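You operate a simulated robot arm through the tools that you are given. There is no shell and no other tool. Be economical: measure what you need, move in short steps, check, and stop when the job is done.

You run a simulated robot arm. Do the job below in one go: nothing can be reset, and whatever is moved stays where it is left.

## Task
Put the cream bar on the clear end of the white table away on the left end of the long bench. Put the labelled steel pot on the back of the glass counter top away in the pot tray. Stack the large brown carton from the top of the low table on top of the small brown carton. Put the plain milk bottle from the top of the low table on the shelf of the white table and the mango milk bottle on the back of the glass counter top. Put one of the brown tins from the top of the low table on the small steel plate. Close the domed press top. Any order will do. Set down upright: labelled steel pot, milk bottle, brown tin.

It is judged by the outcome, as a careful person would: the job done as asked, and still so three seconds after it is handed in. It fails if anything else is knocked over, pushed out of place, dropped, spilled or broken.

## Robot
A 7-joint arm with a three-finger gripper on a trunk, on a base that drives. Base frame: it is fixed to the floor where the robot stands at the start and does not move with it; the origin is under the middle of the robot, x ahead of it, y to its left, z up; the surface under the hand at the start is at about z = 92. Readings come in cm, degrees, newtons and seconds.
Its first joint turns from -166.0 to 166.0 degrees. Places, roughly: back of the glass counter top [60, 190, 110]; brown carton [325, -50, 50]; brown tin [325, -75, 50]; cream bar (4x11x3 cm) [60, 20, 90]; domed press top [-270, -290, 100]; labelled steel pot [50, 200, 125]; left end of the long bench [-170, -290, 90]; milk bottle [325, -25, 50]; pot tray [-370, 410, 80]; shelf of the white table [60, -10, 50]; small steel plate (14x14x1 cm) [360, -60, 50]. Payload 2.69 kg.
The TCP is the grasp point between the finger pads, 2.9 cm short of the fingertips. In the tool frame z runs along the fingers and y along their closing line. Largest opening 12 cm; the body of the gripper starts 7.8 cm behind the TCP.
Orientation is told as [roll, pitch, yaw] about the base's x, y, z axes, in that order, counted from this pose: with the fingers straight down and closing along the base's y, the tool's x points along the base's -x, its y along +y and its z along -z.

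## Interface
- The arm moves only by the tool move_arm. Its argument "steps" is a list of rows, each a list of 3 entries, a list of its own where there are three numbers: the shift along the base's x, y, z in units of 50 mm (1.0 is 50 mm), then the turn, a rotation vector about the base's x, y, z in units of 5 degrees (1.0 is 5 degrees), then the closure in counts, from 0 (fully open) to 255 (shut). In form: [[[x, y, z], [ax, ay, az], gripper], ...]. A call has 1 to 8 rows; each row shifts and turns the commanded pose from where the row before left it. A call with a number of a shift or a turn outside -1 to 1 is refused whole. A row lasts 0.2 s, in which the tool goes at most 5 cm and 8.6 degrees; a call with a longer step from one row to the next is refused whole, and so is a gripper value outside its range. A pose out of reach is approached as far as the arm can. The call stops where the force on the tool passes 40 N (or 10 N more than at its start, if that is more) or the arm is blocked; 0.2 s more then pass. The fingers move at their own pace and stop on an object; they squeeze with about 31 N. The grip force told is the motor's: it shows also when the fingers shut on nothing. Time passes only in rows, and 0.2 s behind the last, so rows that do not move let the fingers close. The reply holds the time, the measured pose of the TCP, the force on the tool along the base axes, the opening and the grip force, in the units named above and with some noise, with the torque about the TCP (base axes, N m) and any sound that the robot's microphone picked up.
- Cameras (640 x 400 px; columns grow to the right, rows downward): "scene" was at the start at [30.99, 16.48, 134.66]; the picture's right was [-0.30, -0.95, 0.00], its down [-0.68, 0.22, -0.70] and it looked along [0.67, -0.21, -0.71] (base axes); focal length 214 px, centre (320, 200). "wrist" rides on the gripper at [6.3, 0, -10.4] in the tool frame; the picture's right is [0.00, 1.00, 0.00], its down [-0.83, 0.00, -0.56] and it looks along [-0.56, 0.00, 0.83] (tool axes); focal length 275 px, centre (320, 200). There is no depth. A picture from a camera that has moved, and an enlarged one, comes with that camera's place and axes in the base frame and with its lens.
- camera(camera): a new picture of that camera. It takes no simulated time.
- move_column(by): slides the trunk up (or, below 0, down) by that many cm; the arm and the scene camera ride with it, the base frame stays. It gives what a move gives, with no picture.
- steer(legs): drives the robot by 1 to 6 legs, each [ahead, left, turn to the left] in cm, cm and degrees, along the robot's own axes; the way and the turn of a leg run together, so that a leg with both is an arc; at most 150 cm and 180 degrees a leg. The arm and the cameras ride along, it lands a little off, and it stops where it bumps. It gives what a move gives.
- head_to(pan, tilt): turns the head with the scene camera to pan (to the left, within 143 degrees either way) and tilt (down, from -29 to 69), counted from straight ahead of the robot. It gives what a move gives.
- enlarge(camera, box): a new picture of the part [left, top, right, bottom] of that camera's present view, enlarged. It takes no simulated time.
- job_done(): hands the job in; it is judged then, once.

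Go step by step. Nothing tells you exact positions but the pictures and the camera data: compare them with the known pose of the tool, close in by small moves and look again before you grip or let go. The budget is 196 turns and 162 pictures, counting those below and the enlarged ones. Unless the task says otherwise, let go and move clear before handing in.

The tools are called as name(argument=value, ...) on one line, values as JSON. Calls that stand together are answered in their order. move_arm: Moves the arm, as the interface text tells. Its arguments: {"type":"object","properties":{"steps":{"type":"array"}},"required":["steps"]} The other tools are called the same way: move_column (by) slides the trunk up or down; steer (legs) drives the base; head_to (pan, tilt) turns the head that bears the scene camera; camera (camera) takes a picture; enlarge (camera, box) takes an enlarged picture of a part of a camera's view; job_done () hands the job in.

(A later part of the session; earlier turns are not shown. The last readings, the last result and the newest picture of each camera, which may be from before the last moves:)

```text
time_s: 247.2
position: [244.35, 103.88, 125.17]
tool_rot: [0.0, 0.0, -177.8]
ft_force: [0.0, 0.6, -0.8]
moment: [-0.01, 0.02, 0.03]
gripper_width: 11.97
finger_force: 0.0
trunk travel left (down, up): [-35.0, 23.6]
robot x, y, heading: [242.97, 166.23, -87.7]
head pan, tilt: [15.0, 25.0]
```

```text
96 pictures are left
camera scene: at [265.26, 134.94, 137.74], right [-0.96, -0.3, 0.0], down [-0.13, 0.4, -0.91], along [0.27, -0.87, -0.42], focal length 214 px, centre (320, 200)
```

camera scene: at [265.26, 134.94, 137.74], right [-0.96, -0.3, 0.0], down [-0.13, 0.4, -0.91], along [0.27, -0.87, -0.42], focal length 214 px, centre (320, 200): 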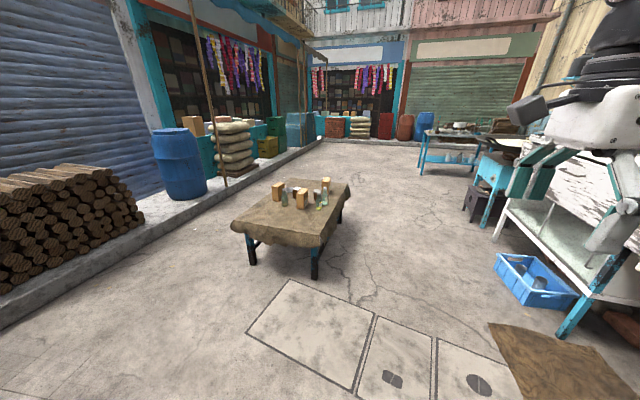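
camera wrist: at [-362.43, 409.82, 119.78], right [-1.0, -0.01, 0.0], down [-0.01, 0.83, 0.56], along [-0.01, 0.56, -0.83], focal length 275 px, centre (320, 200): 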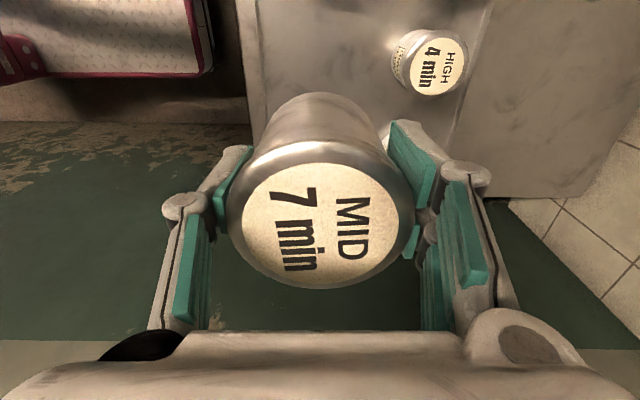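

The low table is at x 305–380, y -110…10. I'll drive to (240,-50), turn to face it, and lower the trunk.

steer(legs=[[150, 0, 0], [66, 0, 0], [0, 0, 87.5]])

move_column(by=-30)

head_to(pan=0, tilt=35)

camera(camera="scene")

```text
time_s: 261.6
position: [312.36, -49.98, 125.1]
tool_rot: [0.0, 0.1, -90.3]
ft_force: [-0.2, -0.6, 0.1]
moment: [-0.03, 0.03, 0.06]
gripper_width: 12.03
finger_force: 0.2
trunk travel left (down, up): [-35.0, 23.6]
robot x, y, heading: [249.72, -48.94, -0.3]
head pan, tilt: [15.0, 25.0]
```

```text
time_s: 264.6
position: [312.31, -50.05, 95.24]
tool_rot: [0.0, 0.0, -90.3]
ft_force: [-0.1, -0.1, 0.4]
moment: [0.03, -0.02, 0.01]
gripper_width: 12.02
finger_force: 0.0
trunk travel left (down, up): [-5.0, 53.6]
robot x, y, heading: [249.9, -49.1, -0.2]
head pan, tilt: [15.0, 25.0]
```

```text
time_s: 265.4
position: [312.38, -50.06, 95.13]
tool_rot: [0.0, 0.0, -90.3]
ft_force: [-0.7, 0.0, -1.3]
moment: [0.0, 0.04, -0.01]
gripper_width: 12.0
finger_force: 0.0
trunk travel left (down, up): [-5.0, 53.6]
robot x, y, heading: [249.87, -49.25, -0.2]
head pan, tilt: [0.0, 35.0]
```

```text
95 pictures are left
camera scene: at [288.73, -30.17, 106.15], right [0.0, -1.0, 0.0], down [-0.57, 0.0, -0.82], along [0.82, 0.0, -0.57], focal length 214 px, centre (320, 200)
```

scene: 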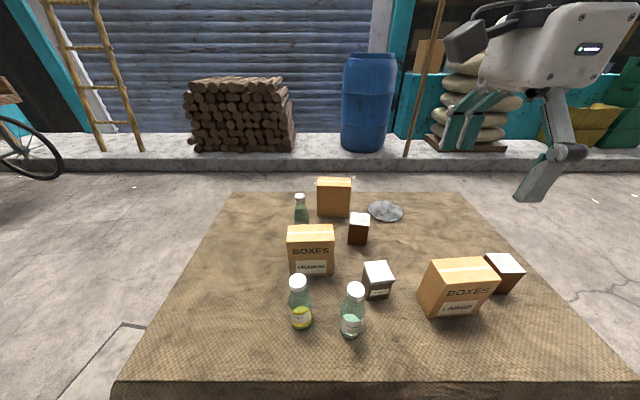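

enlarge(camera="scene", box=[260, 165, 420, 265])

enlarge(camera="scene", box=[270, 245, 550, 365])

```text
4.00 times, centred on (340, 215) of scene
camera zoom: at [288.73, -30.17, 106.15], right [0.0, -1.0, 0.0], down [-0.57, 0.0, -0.82], along [0.82, 0.0, -0.57], focal length 858 px, centre (240, 140)
```

zoom: 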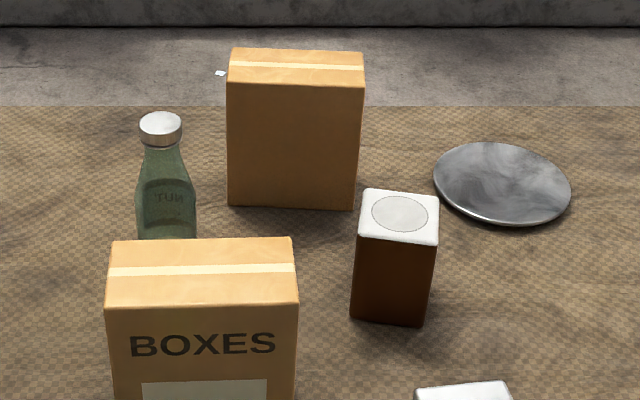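

```text
2.29 times, centred on (410, 305) of scene
camera zoom: at [288.73, -30.17, 106.15], right [0.0, -1.0, 0.0], down [-0.57, 0.0, -0.82], along [0.82, 0.0, -0.57], focal length 490 px, centre (114, -40)
```

zoom: 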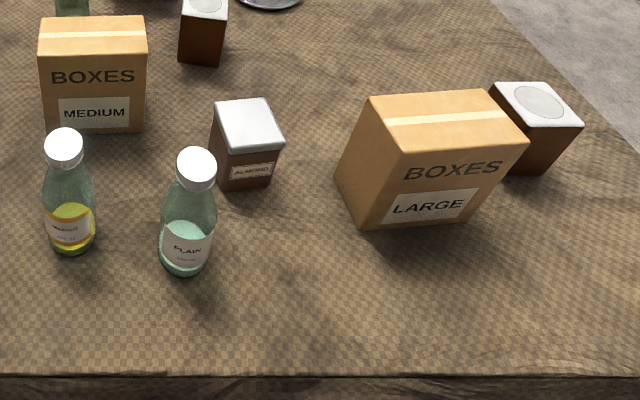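

The front cartons read MEDIUM and LARGE; the third, at the back, should be SMALL (I'll verify). Plain and mango bottles are at the front, the plate at (361.6,-58). I'll drive closer and start with the brown tin near (345,-43.5).

steer(legs=[[21, 0, 0]])

move_arm(steps=[[[0.5, 0.3, -0.6], [0, 0, 0], 0], [[0.5, 0.3, -0.6], [0, 0, 0], 0], [[0.5, 0.4, -0.6], [0, 0, 0], 0], [[0.5, 0.4, -0.4], [0, 0, 0], 0], [[0.3, 0, 0], [0, 0, 0], 0], [[0, 0, 0], [0, 0, 0], 0]])

camera(camera="wrist")

head_to(pan=-15, tilt=42)

camera(camera="scene")

```text
time_s: 266.7
position: [326.74, -50.06, 95.22]
tool_rot: [0.0, -0.1, -90.3]
ft_force: [0.0, -0.7, -0.4]
moment: [0.02, 0.02, -0.02]
gripper_width: 12.01
finger_force: 0.1
trunk travel left (down, up): [-5.0, 53.6]
robot x, y, heading: [264.28, -49.08, -0.3]
head pan, tilt: [0.0, 35.0]
stopped in leg 1: the robot was blocked; the commanded pose is now the measured one
```

```text
time_s: 268.1
position: [338.3, -43.1, 84.02]
tool_rot: [0.0, 0.0, -90.3]
ft_force: [-1.3, -0.5, 0.0]
moment: [0.0, -0.04, 0.0]
gripper_width: 12.04
finger_force: 0.1
trunk travel left (down, up): [-5.0, 53.6]
robot x, y, heading: [264.54, -49.36, -0.1]
head pan, tilt: [0.0, 35.0]
```

```text
92 pictures are left
camera wrist: at [338.36, -36.73, 94.51], right [1.0, 0.0, 0.0], down [0.0, -0.83, 0.56], along [0.0, -0.56, -0.83], focal length 275 px, centre (320, 200)
```

wrist: 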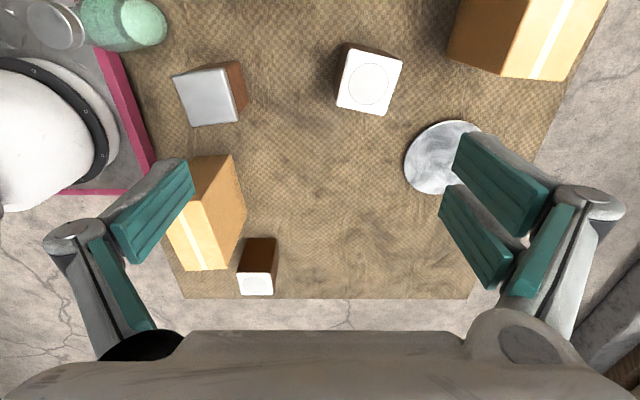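

```text
time_s: 268.9
position: [338.26, -43.18, 84.21]
tool_rot: [0.1, 0.0, -90.3]
ft_force: [-0.4, -0.2, 0.0]
moment: [0.03, 0.02, -0.02]
gripper_width: 11.98
finger_force: 0.0
trunk travel left (down, up): [-5.0, 53.6]
robot x, y, heading: [264.29, -49.17, -0.3]
head pan, tilt: [-15.0, 42.0]
```

```text
91 pictures are left
camera scene: at [302.41, -32.36, 105.1], right [-0.26, -0.97, 0.0], down [-0.65, 0.17, -0.74], along [0.72, -0.19, -0.67], focal length 214 px, centre (320, 200)
```

scene: 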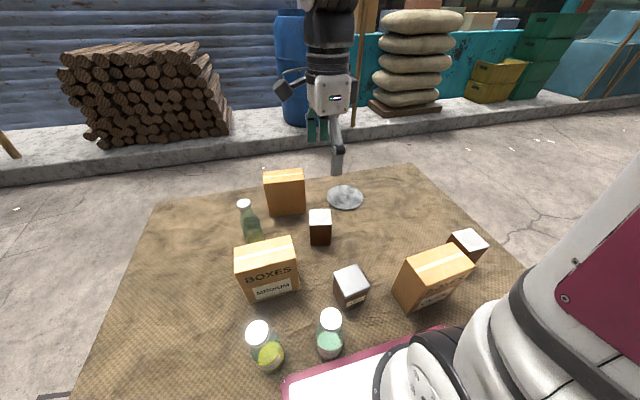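

The robot stops against the table at x≈264; the plate is ~96 cm away, just reachable. Tin 1 is at (344.2,-43.4), turned about -12°. I'll lower the trunk fully and descend to it.

move_column(by=-5)

move_arm(steps=[[[0.4, 0, -0.9], [0, 0, -0.8], 0], [[0.4, 0, -0.9], [0, 0, -0.8], 0], [[0.4, -0.05, -0.8], [0, 0, -0.8], 0], [[0, 0, 0], [0, 0, 0], 0]])

camera(camera="wrist")

```text
time_s: 269.8
position: [338.57, -43.15, 80.83]
tool_rot: [0.6, -0.1, -90.2]
ft_force: [0.7, 0.4, 0.1]
moment: [-0.01, 0.13, 0.02]
gripper_width: 11.99
finger_force: 0.0
trunk travel left (down, up): [0.0, 58.6]
robot x, y, heading: [265.28, -48.99, -0.1]
head pan, tilt: [-15.0, 42.0]
```

```text
time_s: 270.8
position: [344.83, -43.22, 67.81]
tool_rot: [0.5, 0.1, -102.3]
ft_force: [1.0, -0.6, 0.1]
moment: [0.1, 0.03, -0.03]
gripper_width: 11.98
finger_force: 0.0
trunk travel left (down, up): [0.0, 58.6]
robot x, y, heading: [265.3, -49.02, -0.1]
head pan, tilt: [-15.0, 42.0]
```

```text
90 pictures are left
camera wrist: at [346.08, -36.93, 78.09], right [0.98, -0.21, 0.01], down [-0.18, -0.81, 0.55], along [-0.11, -0.54, -0.83], focal length 275 px, centre (320, 200)
```

wrist: 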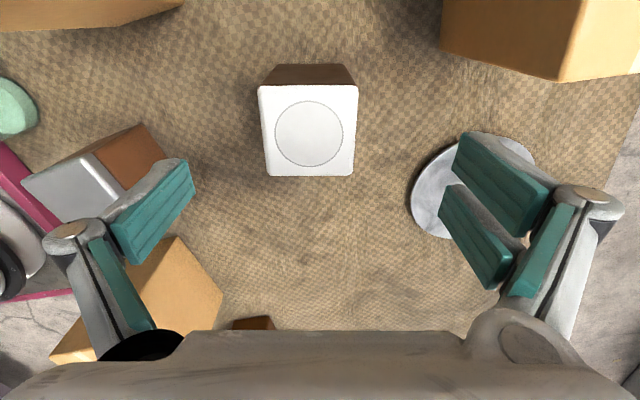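

The last trunk drop seemed to bind slightly (a 0.6° tilt), so I'll go back up 5 cm.

move_column(by=5)

camera(camera="scene")

```text
time_s: 271.7
position: [344.08, -43.22, 71.2]
tool_rot: [0.0, 0.1, -102.3]
ft_force: [-0.9, -0.1, -0.4]
moment: [0.01, -0.03, 0.03]
gripper_width: 12.0
finger_force: 0.1
trunk travel left (down, up): [-5.0, 53.6]
robot x, y, heading: [264.47, -48.98, -0.1]
head pan, tilt: [-15.0, 42.0]
```

```text
89 pictures are left
camera scene: at [302.29, -32.36, 105.02], right [-0.26, -0.97, 0.0], down [-0.65, 0.18, -0.74], along [0.72, -0.19, -0.67], focal length 214 px, centre (320, 200)
```

scene: 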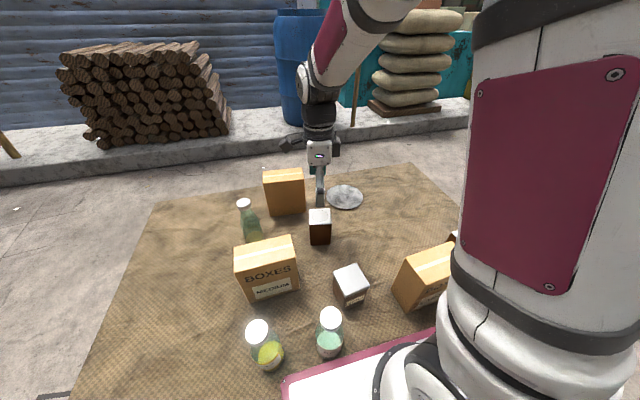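

The trunk's front plate had come down on the table edge; at this height it's clear, and nothing moved. The tin is right under the hand; descending.

move_arm(steps=[[[0, -0.04, -0.9], [0, 0, 0], 0], [[0, 0, -0.9], [0, 0, 0], 0], [[0, 0, -0.9], [0, 0, 0], 0], [[0, 0, -0.3], [0, 0, 0], 0], [[0, 0, 0], [0, 0, 0], 0]])

camera(camera="wrist")

```text
time_s: 272.9
position: [344.26, -43.53, 56.22]
tool_rot: [0.0, 0.1, -102.2]
ft_force: [1.0, 0.2, -0.1]
moment: [-0.02, -0.01, 0.03]
gripper_width: 12.02
finger_force: 0.0
trunk travel left (down, up): [-5.0, 53.6]
robot x, y, heading: [264.2, -49.27, -0.2]
head pan, tilt: [-15.0, 42.0]
```

```text
88 pictures are left
camera wrist: at [345.61, -37.26, 66.46], right [0.98, -0.21, 0.0], down [-0.17, -0.81, 0.56], along [-0.12, -0.54, -0.83], focal length 275 px, centre (320, 200)
```

wrist: 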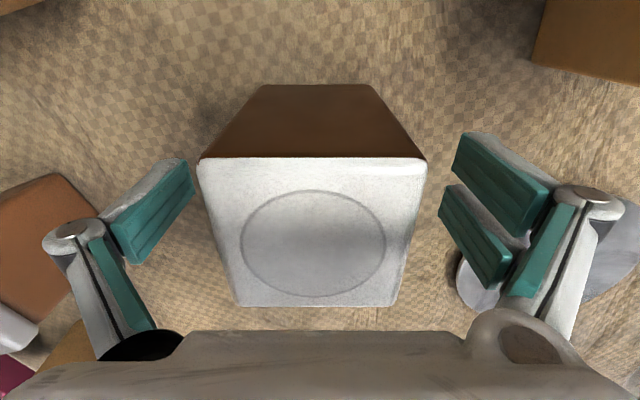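

move_arm(steps=[[[0, 0, 0], [0, 0, 0], 255], [[0, 0, 0], [0, 0, 0], 255], [[0, 0, 0], [0, 0, 0], 255], [[0, 0, 0], [0, 0, 0], 255], [[0, 0, 0.4], [0, 0, 0], 255], [[0, 0, 0.8], [0, 0, 0], 255], [[0, 0, 0.8], [0, 0, 0], 255]])

camera(camera="wrist")

camera(camera="scene")

```text
time_s: 274.5
position: [344.17, -43.58, 66.12]
tool_rot: [-0.1, -0.1, -102.2]
ft_force: [-0.1, -0.1, -4.6]
moment: [0.02, -0.01, 0.03]
gripper_width: 6.54
finger_force: 30.3
trunk travel left (down, up): [-5.0, 53.6]
robot x, y, heading: [263.89, -49.35, -0.2]
head pan, tilt: [-15.0, 42.0]
```

```text
87 pictures are left
camera wrist: at [345.57, -37.32, 76.52], right [0.98, -0.21, 0.0], down [-0.17, -0.81, 0.56], along [-0.12, -0.54, -0.83], focal length 275 px, centre (320, 200)
```

wrist: 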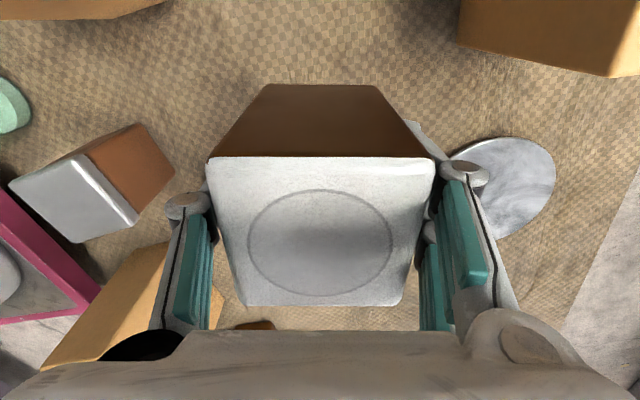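

```text
86 pictures are left
camera scene: at [302.43, -32.36, 105.09], right [-0.26, -0.97, 0.0], down [-0.65, 0.17, -0.74], along [0.72, -0.19, -0.67], focal length 214 px, centre (320, 200)
```

scene: 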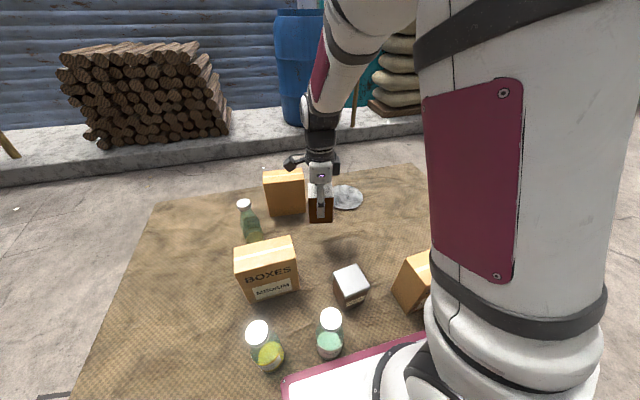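

The tin is held. Carrying it over the plate at about (360.5,-57.4).

move_arm(steps=[[[0.64, -0.55, 0], [0, 0, 0], 255], [[0.64, -0.55, 0], [0, 0, 0], 255], [[0.64, -0.55, 0], [0, 0, 0], 255], [[0.64, -0.55, 0], [0, 0, 0], 255], [[0.64, -0.55, 0], [0, 0, 0], 255], [[0, 0, 0], [0, 0, 0], 255]])

camera(camera="wrist")

enlarge(camera="scene", box=[240, 120, 440, 260])

```text
time_s: 275.9
position: [360.48, -57.35, 66.21]
tool_rot: [-0.2, 0.0, -102.2]
ft_force: [0.0, -0.3, -3.0]
moment: [0.03, -0.01, -0.02]
gripper_width: 6.56
finger_force: 31.2
trunk travel left (down, up): [-5.0, 53.6]
robot x, y, heading: [264.51, -48.7, -0.1]
head pan, tilt: [-15.0, 42.0]
```

```text
85 pictures are left
camera wrist: at [361.82, -51.09, 76.49], right [0.98, -0.21, 0.0], down [-0.17, -0.81, 0.56], along [-0.12, -0.54, -0.83], focal length 275 px, centre (320, 200)
```

wrist: 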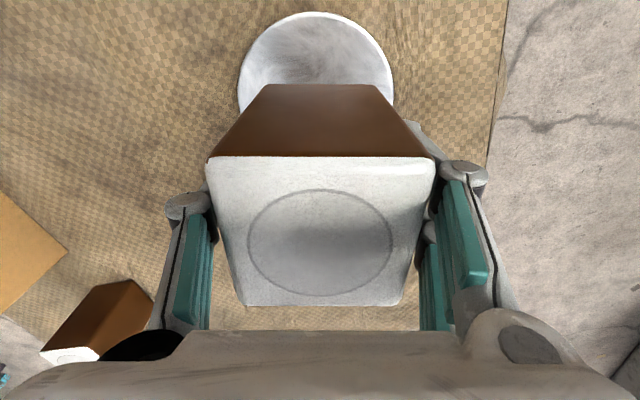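

```text
2.86 times, centred on (340, 190) of scene
camera zoom: at [302.42, -32.37, 105.09], right [-0.26, -0.97, 0.0], down [-0.65, 0.17, -0.74], along [0.72, -0.19, -0.67], focal length 613 px, centre (263, 229)
```

zoom: 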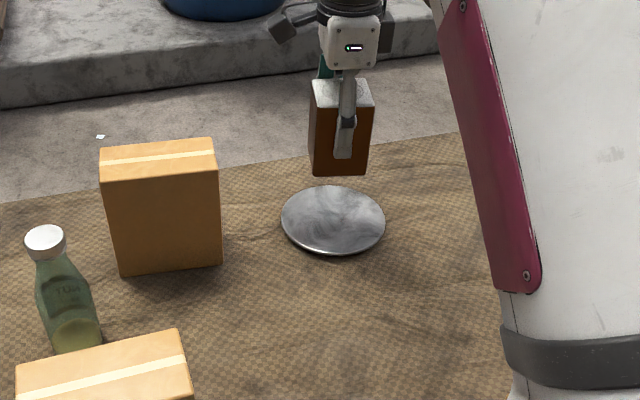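

move_arm(steps=[[[0, 0.06, -0.8], [0, 0, 0], 255], [[0, 0, -0.7], [0, 0, 0], 255], [[0, 0, -0.1], [0, 0, 0], 255], [[0, 0, 0], [0, 0, 0], 255]])

enlarge(camera="scene", box=[290, 150, 410, 230])

```text
time_s: 276.9
position: [360.31, -56.99, 58.19]
tool_rot: [-0.1, 0.1, -102.2]
ft_force: [-0.2, -0.5, -3.4]
moment: [0.03, -0.01, 0.0]
gripper_width: 6.56
finger_force: 31.0
trunk travel left (down, up): [-5.0, 53.6]
robot x, y, heading: [264.43, -48.96, -0.4]
head pan, tilt: [-15.0, 42.0]
```

```text
5.00 times, centred on (350, 190) of scene
camera zoom: at [302.42, -32.37, 105.09], right [-0.26, -0.97, 0.0], down [-0.65, 0.17, -0.74], along [0.72, -0.19, -0.67], focal length 1072 px, centre (170, 250)
```

zoom: 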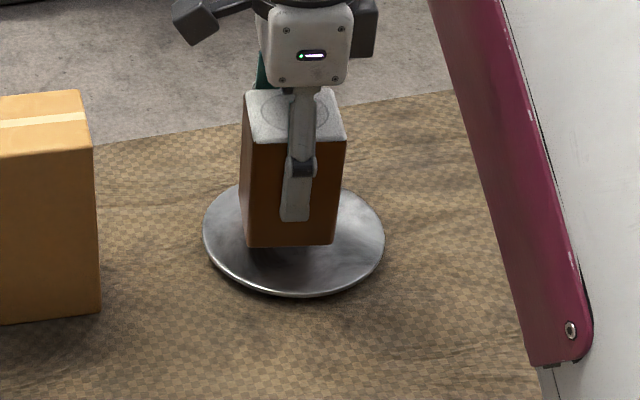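

move_arm(steps=[[[0, 0, -0.08], [0, 0, 0], 255], [[0, 0, -0.06], [0, 0, 0], 255], [[0, 0, 0], [0, 0, 0], 255]])

move_arm(steps=[[[0, 0, -0.06], [0, 0, 0], 255], [[0, 0, 0], [0, 0, 0], 255]])

enlarge(camera="scene", box=[290, 150, 410, 230])

```text
time_s: 277.7
position: [360.29, -56.89, 57.34]
tool_rot: [-0.1, 0.0, -102.4]
ft_force: [-0.4, 0.5, -2.2]
moment: [0.0, -0.02, 0.0]
gripper_width: 6.56
finger_force: 31.7
trunk travel left (down, up): [-5.0, 53.6]
robot x, y, heading: [264.52, -49.2, -0.3]
head pan, tilt: [-15.0, 42.0]
```

```text
time_s: 278.3
position: [360.42, -56.93, 57.13]
tool_rot: [-0.1, 0.1, -102.3]
ft_force: [-0.5, -0.5, -3.1]
moment: [0.0, 0.01, -0.02]
gripper_width: 6.58
finger_force: 31.3
trunk travel left (down, up): [-5.0, 53.6]
robot x, y, heading: [264.61, -49.34, -0.2]
head pan, tilt: [-15.0, 42.0]
```

```text
5.00 times, centred on (350, 190) of scene
camera zoom: at [302.42, -32.37, 105.09], right [-0.26, -0.97, 0.0], down [-0.65, 0.17, -0.74], along [0.72, -0.19, -0.67], focal length 1072 px, centre (170, 250)
```

zoom: 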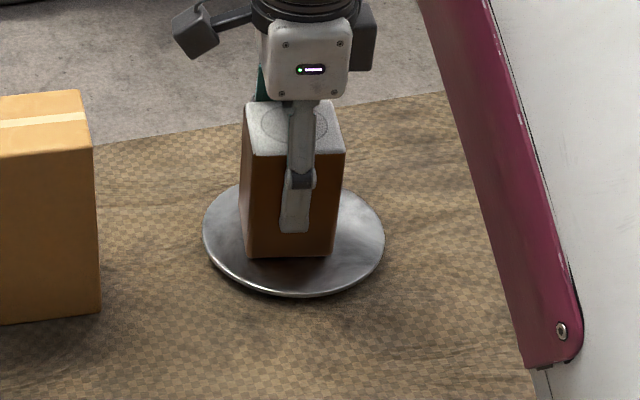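

move_arm(steps=[[[0, 0, -0.06], [0, 0, 0], 255], [[0, 0, 0], [0, 0, 0], 255]])

move_arm(steps=[[[0, 0, -0.06], [0, 0, 0], 255], [[0, 0, 0], [0, 0, 0], 255]])

move_arm(steps=[[[0, 0, -0.05], [0, 0, 0], 255], [[0, 0, 0], [0, 0, 0], 255]])

```text
time_s: 278.9
position: [360.24, -56.92, 57.19]
tool_rot: [0.1, 0.0, -102.3]
ft_force: [-4.0, 0.8, 20.6]
moment: [-0.05, 0.29, -0.01]
gripper_width: 6.58
finger_force: 31.4
trunk travel left (down, up): [-5.0, 53.6]
robot x, y, heading: [264.26, -49.25, -0.2]
head pan, tilt: [-15.0, 42.0]
```

```text
time_s: 279.5
position: [360.32, -56.96, 56.71]
tool_rot: [0.2, 0.1, -102.3]
ft_force: [2.5, 0.0, 24.4]
moment: [0.0, -0.07, -0.03]
gripper_width: 6.63
finger_force: 31.0
trunk travel left (down, up): [-5.0, 53.6]
robot x, y, heading: [264.4, -48.97, -0.3]
head pan, tilt: [-15.0, 42.0]
```

```text
time_s: 280.1
position: [360.22, -56.96, 56.52]
tool_rot: [0.2, 0.1, -102.3]
ft_force: [6.2, -1.7, 23.6]
moment: [-0.04, -0.21, 0.02]
gripper_width: 6.57
finger_force: 31.3
trunk travel left (down, up): [-5.0, 53.6]
robot x, y, heading: [264.27, -48.98, -0.0]
head pan, tilt: [-15.0, 42.0]
```

The tin is seated on the plate; releasing and lifting.

move_arm(steps=[[[0, 0, 0.03], [0, 0, 0], 255], [[0, 0, 0], [0, 0, 0], 80], [[0, 0, 0], [0, 0, 0], 80], [[0, 0, 0.3], [0, 0, 0], 80], [[0, 0, 0.9], [0, 0, 0], 60], [[0, 0, 0.9], [0, 0, 0], 0], [[0, 0, 0.9], [0, 0, 0], 0], [[0, 0, 0.9], [0, 0, 0], 0]])

enlarge(camera="scene", box=[240, 120, 440, 260])

```text
time_s: 281.9
position: [360.39, -56.93, 75.96]
tool_rot: [0.0, 0.0, -102.3]
ft_force: [0.4, 0.8, 0.1]
moment: [0.01, 0.02, -0.01]
gripper_width: 12.02
finger_force: 0.0
trunk travel left (down, up): [-5.0, 53.6]
robot x, y, heading: [264.51, -49.25, -0.1]
head pan, tilt: [-15.0, 42.0]
```

```text
2.86 times, centred on (340, 190) of scene
camera zoom: at [302.42, -32.36, 105.09], right [-0.26, -0.97, 0.0], down [-0.65, 0.17, -0.74], along [0.72, -0.19, -0.67], focal length 613 px, centre (263, 229)
```

zoom: 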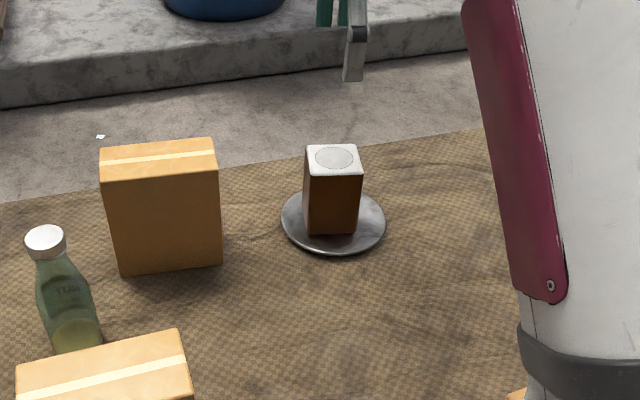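

Tin done. Next, the LARGE carton near (321,-64.5); I'll bring the hand above it, turned to match.

move_arm(steps=[[[-0.9, -0.19, 0.3], [0, 0, 0.5], 0], [[-0.9, -0.19, 0.3], [0, 0, 0.5], 0], [[-0.9, -0.19, 0.3], [0, 0, 0.5], 0], [[-0.9, -0.19, 0.3], [0, 0, 0.5], 0], [[-0.9, -0.19, 0.3], [0, 0, 0.5], 0], [[-0.9, -0.19, 0.3], [0, 0, 0.5], 0], [[-0.9, -0.19, 0.2], [0, 0, 0.5], 0], [[-0.9, -0.19, 0.2], [0, 0, 0.5], 0]])

camera(camera="wrist")

head_to(pan=-30, tilt=50)

camera(camera="scene")

```text
time_s: 283.7
position: [324.31, -64.45, 86.88]
tool_rot: [0.0, -0.1, -82.2]
ft_force: [0.3, -1.0, 0.9]
moment: [-0.05, -0.03, 0.0]
gripper_width: 12.0
finger_force: 0.0
trunk travel left (down, up): [-5.0, 53.6]
robot x, y, heading: [264.46, -48.81, -0.1]
head pan, tilt: [-15.0, 42.0]
```

```text
80 pictures are left
camera wrist: at [323.45, -58.21, 97.32], right [0.99, 0.14, 0.0], down [0.12, -0.82, 0.56], along [0.08, -0.55, -0.83], focal length 275 px, centre (320, 200)
```

wrist: 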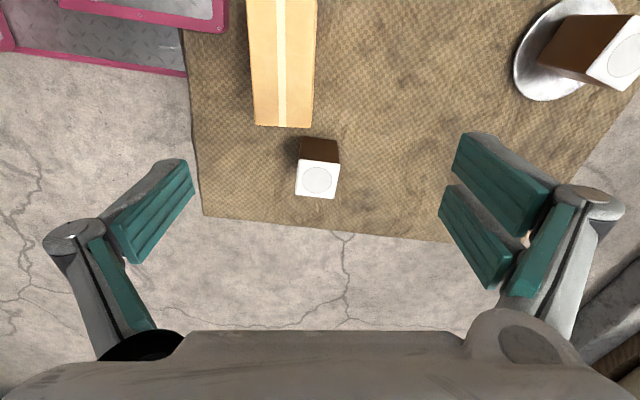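

```text
time_s: 284.5
position: [324.4, -64.7, 87.0]
tool_rot: [0.0, 0.0, -82.3]
ft_force: [-0.6, -0.1, 0.4]
moment: [0.01, -0.02, 0.0]
gripper_width: 12.01
finger_force: 0.1
trunk travel left (down, up): [-5.0, 53.6]
robot x, y, heading: [264.39, -48.86, -0.2]
head pan, tilt: [-30.0, 50.0]
```

```text
79 pictures are left
camera scene: at [301.0, -34.04, 103.98], right [-0.5, -0.86, 0.0], down [-0.66, 0.38, -0.64], along [0.56, -0.32, -0.77], focal length 214 px, centre (320, 200)
```

scene: 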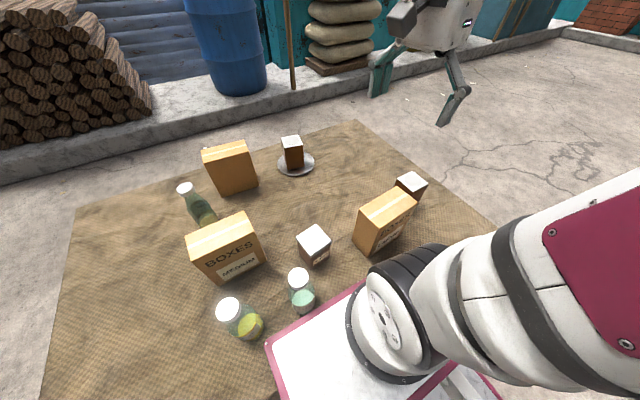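

The LARGE carton's top is centred near (320.1,-63.5), aligned with the hand. Descending.

move_arm(steps=[[[-0.42, 0.12, -0.85], [0, 0, 0], 0], [[-0.42, 0.12, -0.85], [0, 0, 0], 0], [[0, 0, -0.9], [0, 0, 0], 0], [[0, 0, -0.9], [0, 0, 0], 0], [[0, 0, 0], [0, 0, 0], 0]])

camera(camera="wrist")

camera(camera="scene")

```text
time_s: 285.7
position: [320.15, -63.29, 69.49]
tool_rot: [-0.1, 0.1, -82.3]
ft_force: [-0.6, -0.6, 0.0]
moment: [-0.01, -0.02, -0.01]
gripper_width: 12.01
finger_force: 0.0
trunk travel left (down, up): [-5.0, 53.6]
robot x, y, heading: [264.19, -49.14, -0.4]
head pan, tilt: [-30.0, 50.0]
```

```text
78 pictures are left
camera wrist: at [319.28, -56.91, 79.85], right [0.99, 0.14, 0.0], down [0.12, -0.82, 0.56], along [0.08, -0.55, -0.83], focal length 275 px, centre (320, 200)
```

wrist: 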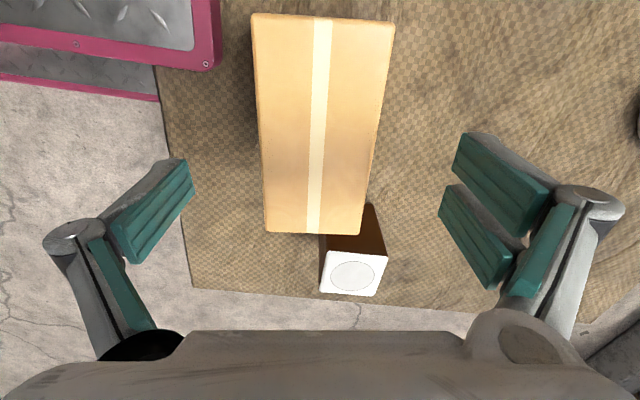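

```text
77 pictures are left
camera scene: at [300.99, -34.05, 103.98], right [-0.5, -0.86, 0.0], down [-0.66, 0.38, -0.64], along [0.56, -0.32, -0.77], focal length 214 px, centre (320, 200)
```

scene: 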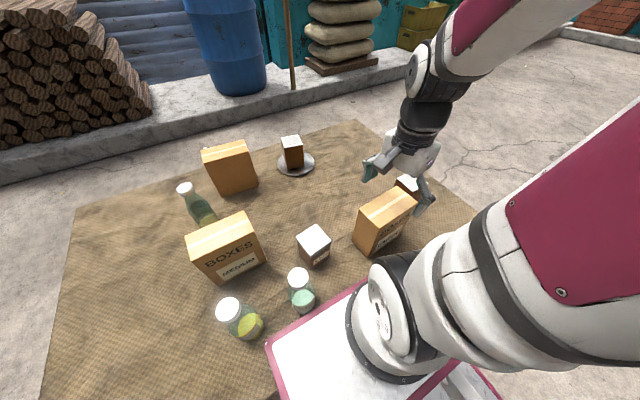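

move_arm(steps=[[[0, -0.04, -0.8], [0, 0, -0.6], 0], [[0, 0, -0.8], [0, 0, 0], 0], [[0, 0, -0.4], [0, 0, 0], 0], [[0, 0, 0], [0, 0, 0], 0], [[0, 0, 0], [0, 0, 0], 255], [[0, 0, 0], [0, 0, 0], 255], [[0, 0, 0], [0, 0, 0], 255]])

camera(camera="wrist")

```text
time_s: 287.3
position: [323.02, -65.7, 61.17]
tool_rot: [0.0, 0.0, -85.2]
ft_force: [2.0, -1.5, 5.6]
moment: [-0.14, -0.15, 0.27]
gripper_width: 7.03
finger_force: 30.8
out of reach, approached as far as the arm can: row 1, 2, 3
trunk travel left (down, up): [-5.0, 53.6]
robot x, y, heading: [264.54, -49.05, -0.2]
head pan, tilt: [-30.0, 50.0]
```

```text
76 pictures are left
camera wrist: at [322.51, -59.39, 71.55], right [1.0, 0.09, 0.0], down [0.07, -0.83, 0.56], along [0.05, -0.55, -0.83], focal length 275 px, centre (320, 200)
```

wrist: 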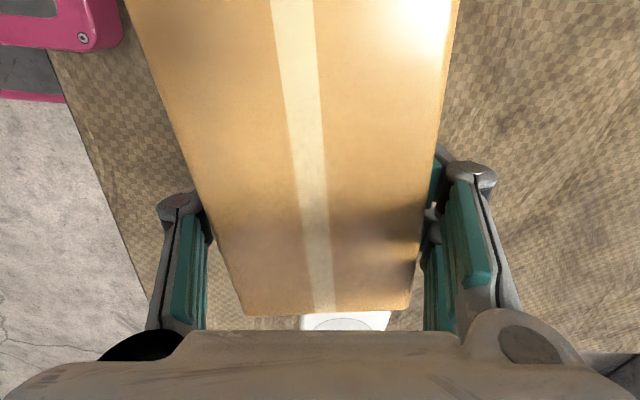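

The arm was at its inner limit and gripped a bit off-centre, shifting the carton slightly. I'll check the scene before lifting.

enlarge(camera="scene", box=[280, 130, 480, 290])

move_arm(steps=[[[0, 0, 0.2], [0, 0, 0], 255], [[0, 0, 0.4], [0, 0, 0], 255], [[0, 0, 0], [0, 0, 0], 255]])

enlarge(camera="scene", box=[280, 130, 480, 290])

```text
2.50 times, centred on (380, 210) of scene
camera zoom: at [300.99, -34.05, 103.98], right [-0.5, -0.86, 0.0], down [-0.66, 0.38, -0.64], along [0.56, -0.32, -0.77], focal length 536 px, centre (170, 175)
```

zoom: 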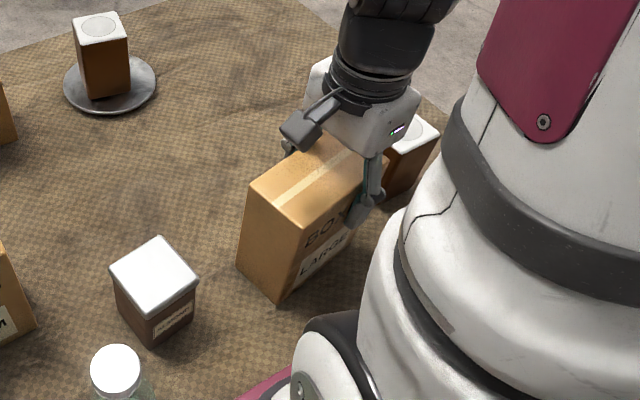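

```text
time_s: 288.1
position: [322.95, -65.74, 64.2]
tool_rot: [0.0, 0.0, -85.3]
ft_force: [0.7, 0.5, -4.1]
moment: [-0.13, 0.0, 0.01]
gripper_width: 6.77
finger_force: 31.0
trunk travel left (down, up): [-5.0, 53.6]
robot x, y, heading: [264.4, -49.37, -0.1]
head pan, tilt: [-30.0, 50.0]
```

```text
2.50 times, centred on (380, 210) of scene
camera zoom: at [301.01, -34.05, 103.97], right [-0.5, -0.86, 0.0], down [-0.66, 0.38, -0.64], along [0.56, -0.32, -0.77], focal length 536 px, centre (170, 175)
```

zoom: 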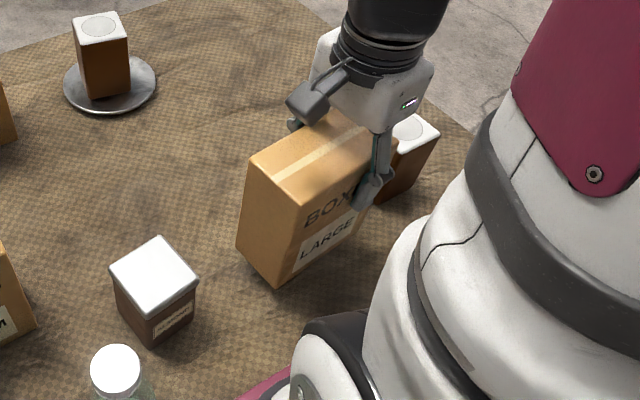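

The carton is held (its centre is ~2.2 cm to the +y side of the TCP) and its neighbours are unmoved. I'll raise it and carry it over the back carton at (359.8,-35.4).

move_arm(steps=[[[0, 0, 0.95], [0, 0, 0], 255], [[0, 0, 0.95], [0, 0, -0.5], 255], [[0.1, 0, 0.95], [0, 0, -0.5], 255], [[0.1, 0, 0.95], [0, 0, -0.5], 255], [[0.7, 0.45, 0.2], [0, 0, -0.5], 255], [[0.7, 0.55, 0], [0, 0, 0], 255], [[0.75, 0.6, 0], [0, 0, 0], 255], [[0.75, 0.6, 0], [0, 0, 0], 255]])

move_arm(steps=[[[0.75, 0.6, 0], [0, 0, 0], 255], [[0.75, 0.6, 0], [0, 0, 0], 255], [[0.75, 0.6, 0], [0, 0, 0], 255], [[0.75, 0.6, 0], [0, 0, 0], 255], [[0.75, 0.6, 0], [0, 0, 0], 255], [[0.5, 0.4, 0], [0, 0, 0], 255], [[0, 0, 0], [0, 0, 0], 255]])

head_to(pan=-8, tilt=30)

camera(camera="scene")

camera(camera="wrist")

```text
time_s: 289.9
position: [338.42, -54.77, 84.18]
tool_rot: [0.0, 0.0, -95.3]
ft_force: [0.3, -0.5, -4.6]
moment: [-0.16, -0.02, 0.01]
gripper_width: 6.77
finger_force: 30.8
trunk travel left (down, up): [-5.0, 53.6]
robot x, y, heading: [264.09, -49.47, -0.3]
head pan, tilt: [-30.0, 50.0]
```

```text
time_s: 291.5
position: [359.8, -37.78, 84.14]
tool_rot: [-0.1, 0.0, -95.3]
ft_force: [-0.1, 0.3, -4.2]
moment: [-0.13, 0.02, -0.02]
gripper_width: 6.8
finger_force: 31.1
trunk travel left (down, up): [-5.0, 53.6]
robot x, y, heading: [264.05, -49.07, -0.2]
head pan, tilt: [-30.0, 50.0]
```

```text
time_s: 292.4
position: [359.8, -37.87, 84.18]
tool_rot: [0.0, 0.0, -95.3]
ft_force: [0.2, -0.5, -4.2]
moment: [-0.1, 0.02, 0.01]
gripper_width: 6.8
finger_force: 31.4
trunk travel left (down, up): [-5.0, 53.6]
robot x, y, heading: [264.3, -49.08, -0.2]
head pan, tilt: [-8.0, 30.0]
```

```text
73 pictures are left
camera scene: at [303.31, -31.46, 106.91], right [-0.14, -0.99, 0.0], down [-0.5, 0.07, -0.87], along [0.86, -0.12, -0.5], focal length 214 px, centre (320, 200)
```

scene: 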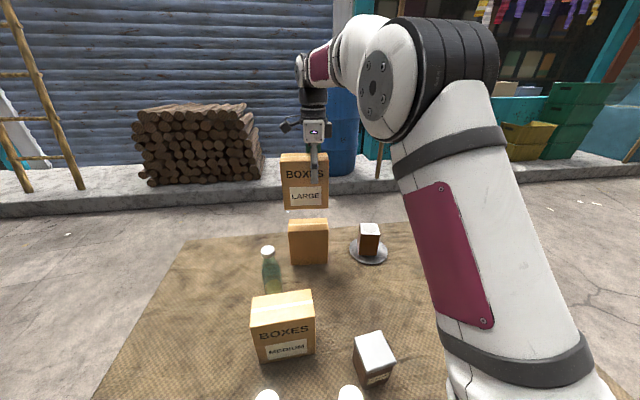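

```text
72 pictures are left
camera wrist: at [360.41, -31.45, 94.49], right [1.0, -0.09, 0.0], down [-0.07, -0.83, 0.56], along [-0.05, -0.55, -0.83], focal length 275 px, centre (320, 200)
```

wrist: 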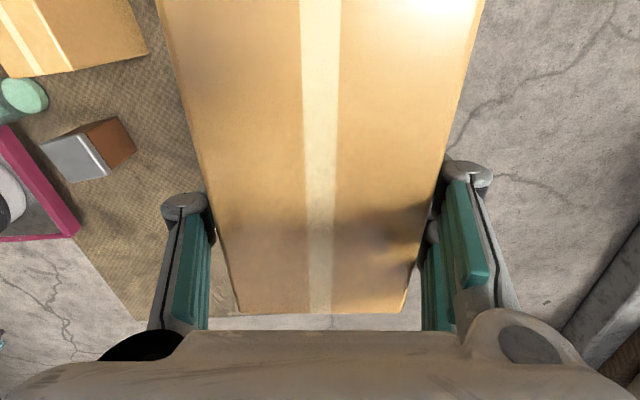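

enlarge(camera="scene", box=[240, 110, 380, 280])

```text
2.35 times, centred on (310, 195) of scene
camera zoom: at [303.31, -31.46, 106.91], right [-0.14, -0.99, 0.0], down [-0.5, 0.07, -0.87], along [0.86, -0.12, -0.5], focal length 505 px, centre (344, 212)
```

zoom: 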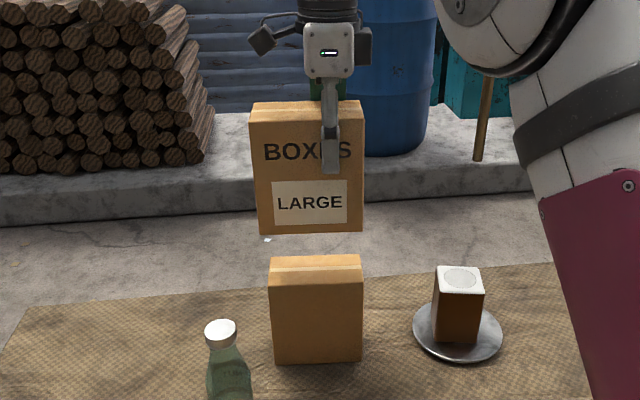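

The lower carton is visibly the smaller one, and they line up well (shift 0.8 cm to -y). Lowering.

move_arm(steps=[[[0, -0.16, -0.7], [0, 0, 0], 255], [[0, 0, -0.6], [0, 0, 0], 255], [[0, 0, -0.14], [0, 0, 0], 255], [[0, 0, 0], [0, 0, 0], 255]])

enlarge(camera="scene", box=[240, 110, 380, 280])

```text
time_s: 293.4
position: [359.65, -38.57, 76.92]
tool_rot: [-0.1, -0.1, -95.4]
ft_force: [0.2, -0.9, -4.9]
moment: [-0.11, 0.02, -0.03]
gripper_width: 6.78
finger_force: 30.8
trunk travel left (down, up): [-5.0, 53.6]
robot x, y, heading: [264.34, -49.35, -0.2]
head pan, tilt: [-8.0, 30.0]
```

```text
2.35 times, centred on (310, 195) of scene
camera zoom: at [303.31, -31.46, 106.92], right [-0.14, -0.99, 0.0], down [-0.5, 0.07, -0.87], along [0.86, -0.12, -0.5], focal length 505 px, centre (344, 212)
```

zoom: 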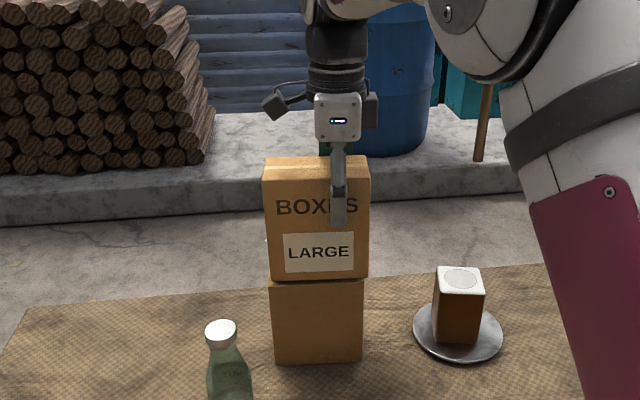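

move_arm(steps=[[[0, 0, -0.07], [0, 0, 0], 255], [[0, 0, 0], [0, 0, 0], 255]])

move_arm(steps=[[[0, 0, -0.06], [0, 0, 0], 255], [[0, 0, 0], [0, 0, 0], 255]])

move_arm(steps=[[[0, 0, -0.06], [0, 0, 0], 255], [[0, 0, 0], [0, 0, 0], 255]])

```text
time_s: 294.0
position: [359.65, -38.73, 76.56]
tool_rot: [0.0, 0.1, -95.3]
ft_force: [-0.2, 0.9, -4.2]
moment: [-0.09, -0.02, -0.01]
gripper_width: 6.76
finger_force: 31.0
trunk travel left (down, up): [-5.0, 53.6]
robot x, y, heading: [264.05, -49.19, 0.1]
head pan, tilt: [-8.0, 30.0]
```

```text
time_s: 294.6
position: [359.79, -38.71, 76.3]
tool_rot: [0.0, -0.1, -95.2]
ft_force: [0.9, -0.3, -3.0]
moment: [-0.03, -0.03, -0.01]
gripper_width: 6.76
finger_force: 30.9
trunk travel left (down, up): [-5.0, 53.6]
robot x, y, heading: [264.44, -48.89, -0.2]
head pan, tilt: [-8.0, 30.0]
```

```text
time_s: 295.2
position: [359.7, -38.69, 76.25]
tool_rot: [0.2, 0.1, -95.3]
ft_force: [-3.7, -3.2, 19.7]
moment: [0.5, 0.33, 0.28]
gripper_width: 6.8
finger_force: 31.3
trunk travel left (down, up): [-5.0, 53.6]
robot x, y, heading: [264.47, -48.95, -0.1]
head pan, tilt: [-8.0, 30.0]
```

Contact made. Ease off, release and lift.

move_arm(steps=[[[0, 0, 0.03], [0, 0, 0], 255], [[0, 0, 0], [0, 0, 0], 85], [[0, 0, 0], [0, 0, 0], 60], [[0, 0, 0], [0, 0, 0], 60], [[0, 0, 0.4], [0, 0, 0], 60], [[0, 0, 0.9], [0, 0, 0], 60], [[0, 0, 0.9], [0, 0, 0], 0], [[0, 0, 0.5], [0, 0, 0], 0]])

enlarge(camera="scene", box=[240, 110, 380, 280])

camera(camera="wrist")

```text
time_s: 297.0
position: [359.72, -38.6, 89.62]
tool_rot: [0.0, 0.0, -95.2]
ft_force: [-0.4, 0.5, 0.2]
moment: [0.0, 0.02, -0.01]
gripper_width: 11.99
finger_force: 0.1
trunk travel left (down, up): [-5.0, 53.6]
robot x, y, heading: [264.17, -48.58, -0.0]
head pan, tilt: [-8.0, 30.0]
```

```text
2.35 times, centred on (310, 195) of scene
camera zoom: at [303.3, -31.46, 106.92], right [-0.14, -0.99, 0.0], down [-0.5, 0.07, -0.87], along [0.86, -0.12, -0.5], focal length 505 px, centre (344, 212)
```

zoom: 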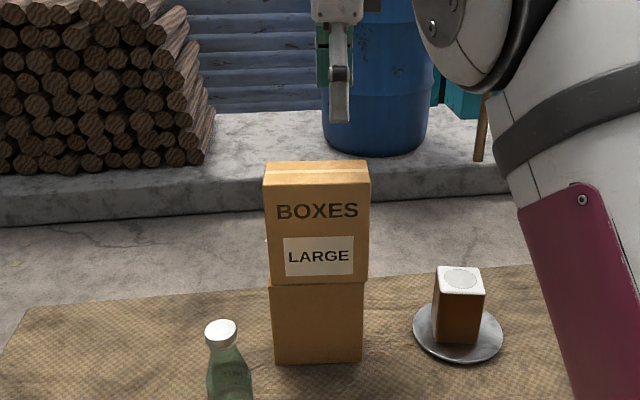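

```text
68 pictures are left
camera wrist: at [360.34, -32.29, 100.01], right [1.0, -0.09, 0.0], down [-0.07, -0.83, 0.56], along [-0.05, -0.55, -0.83], focal length 275 px, centre (320, 200)
```

wrist: 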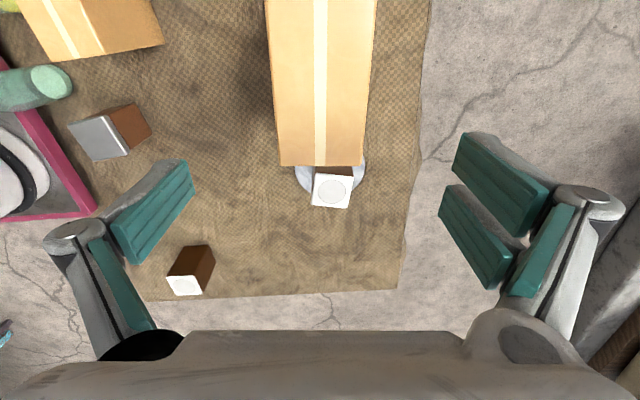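

The stack is neat. Next the bottles: I'll back off for a comfortable reach, and look behind at the white table's shelf to choose the grasp.

steer(legs=[[-25, 0, 0]])

head_to(pan=143, tilt=15)

camera(camera="scene")

head_to(pan=-143, tilt=15)

camera(camera="scene")

```text
time_s: 298.8
position: [334.59, -38.65, 89.71]
tool_rot: [0.0, -0.1, -95.4]
ft_force: [0.0, 0.3, 0.5]
moment: [0.03, 0.01, 0.02]
gripper_width: 12.01
finger_force: 0.1
trunk travel left (down, up): [-5.0, 53.6]
robot x, y, heading: [239.44, -49.22, -0.4]
head pan, tilt: [-8.0, 30.0]
```

```text
time_s: 301.1
position: [334.49, -38.71, 89.71]
tool_rot: [0.0, -0.1, -95.3]
ft_force: [-0.5, -0.9, 0.7]
moment: [0.02, 0.0, 0.0]
gripper_width: 12.0
finger_force: 0.2
trunk travel left (down, up): [-5.0, 53.6]
robot x, y, heading: [239.39, -48.77, -0.3]
head pan, tilt: [143.0, 15.0]
```

```text
67 pictures are left
camera scene: at [261.69, -24.47, 109.35], right [0.6, 0.8, 0.0], down [0.21, -0.16, -0.97], along [-0.77, 0.58, -0.26], focal length 214 px, centre (320, 200)
```

scene: 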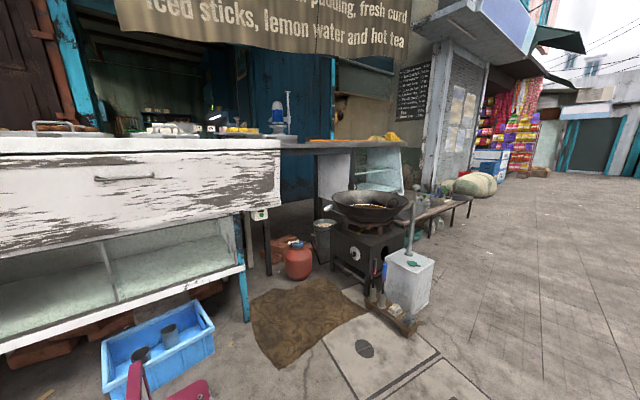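

```text
time_s: 305.1
position: [334.47, -38.74, 89.68]
tool_rot: [0.0, 0.1, -95.3]
ft_force: [0.1, -0.2, 0.0]
moment: [0.03, 0.01, -0.02]
gripper_width: 11.99
finger_force: 0.1
trunk travel left (down, up): [-5.0, 53.6]
robot x, y, heading: [238.95, -49.11, -0.3]
head pan, tilt: [-143.0, 15.0]
```

```text
66 pictures are left
camera scene: at [261.65, -35.72, 109.35], right [-0.6, 0.8, 0.0], down [0.21, 0.16, -0.97], along [-0.77, -0.58, -0.26], focal length 214 px, centre (320, 200)
```

scene: 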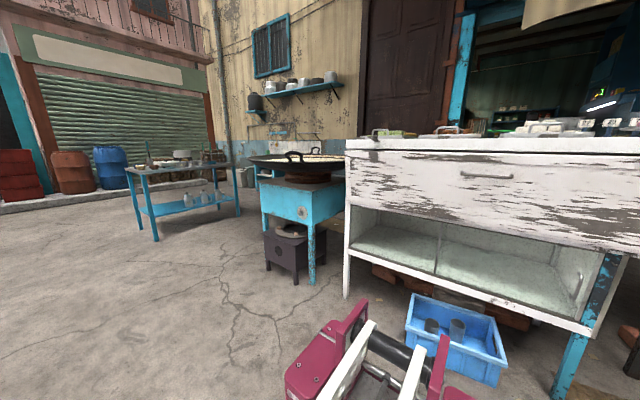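

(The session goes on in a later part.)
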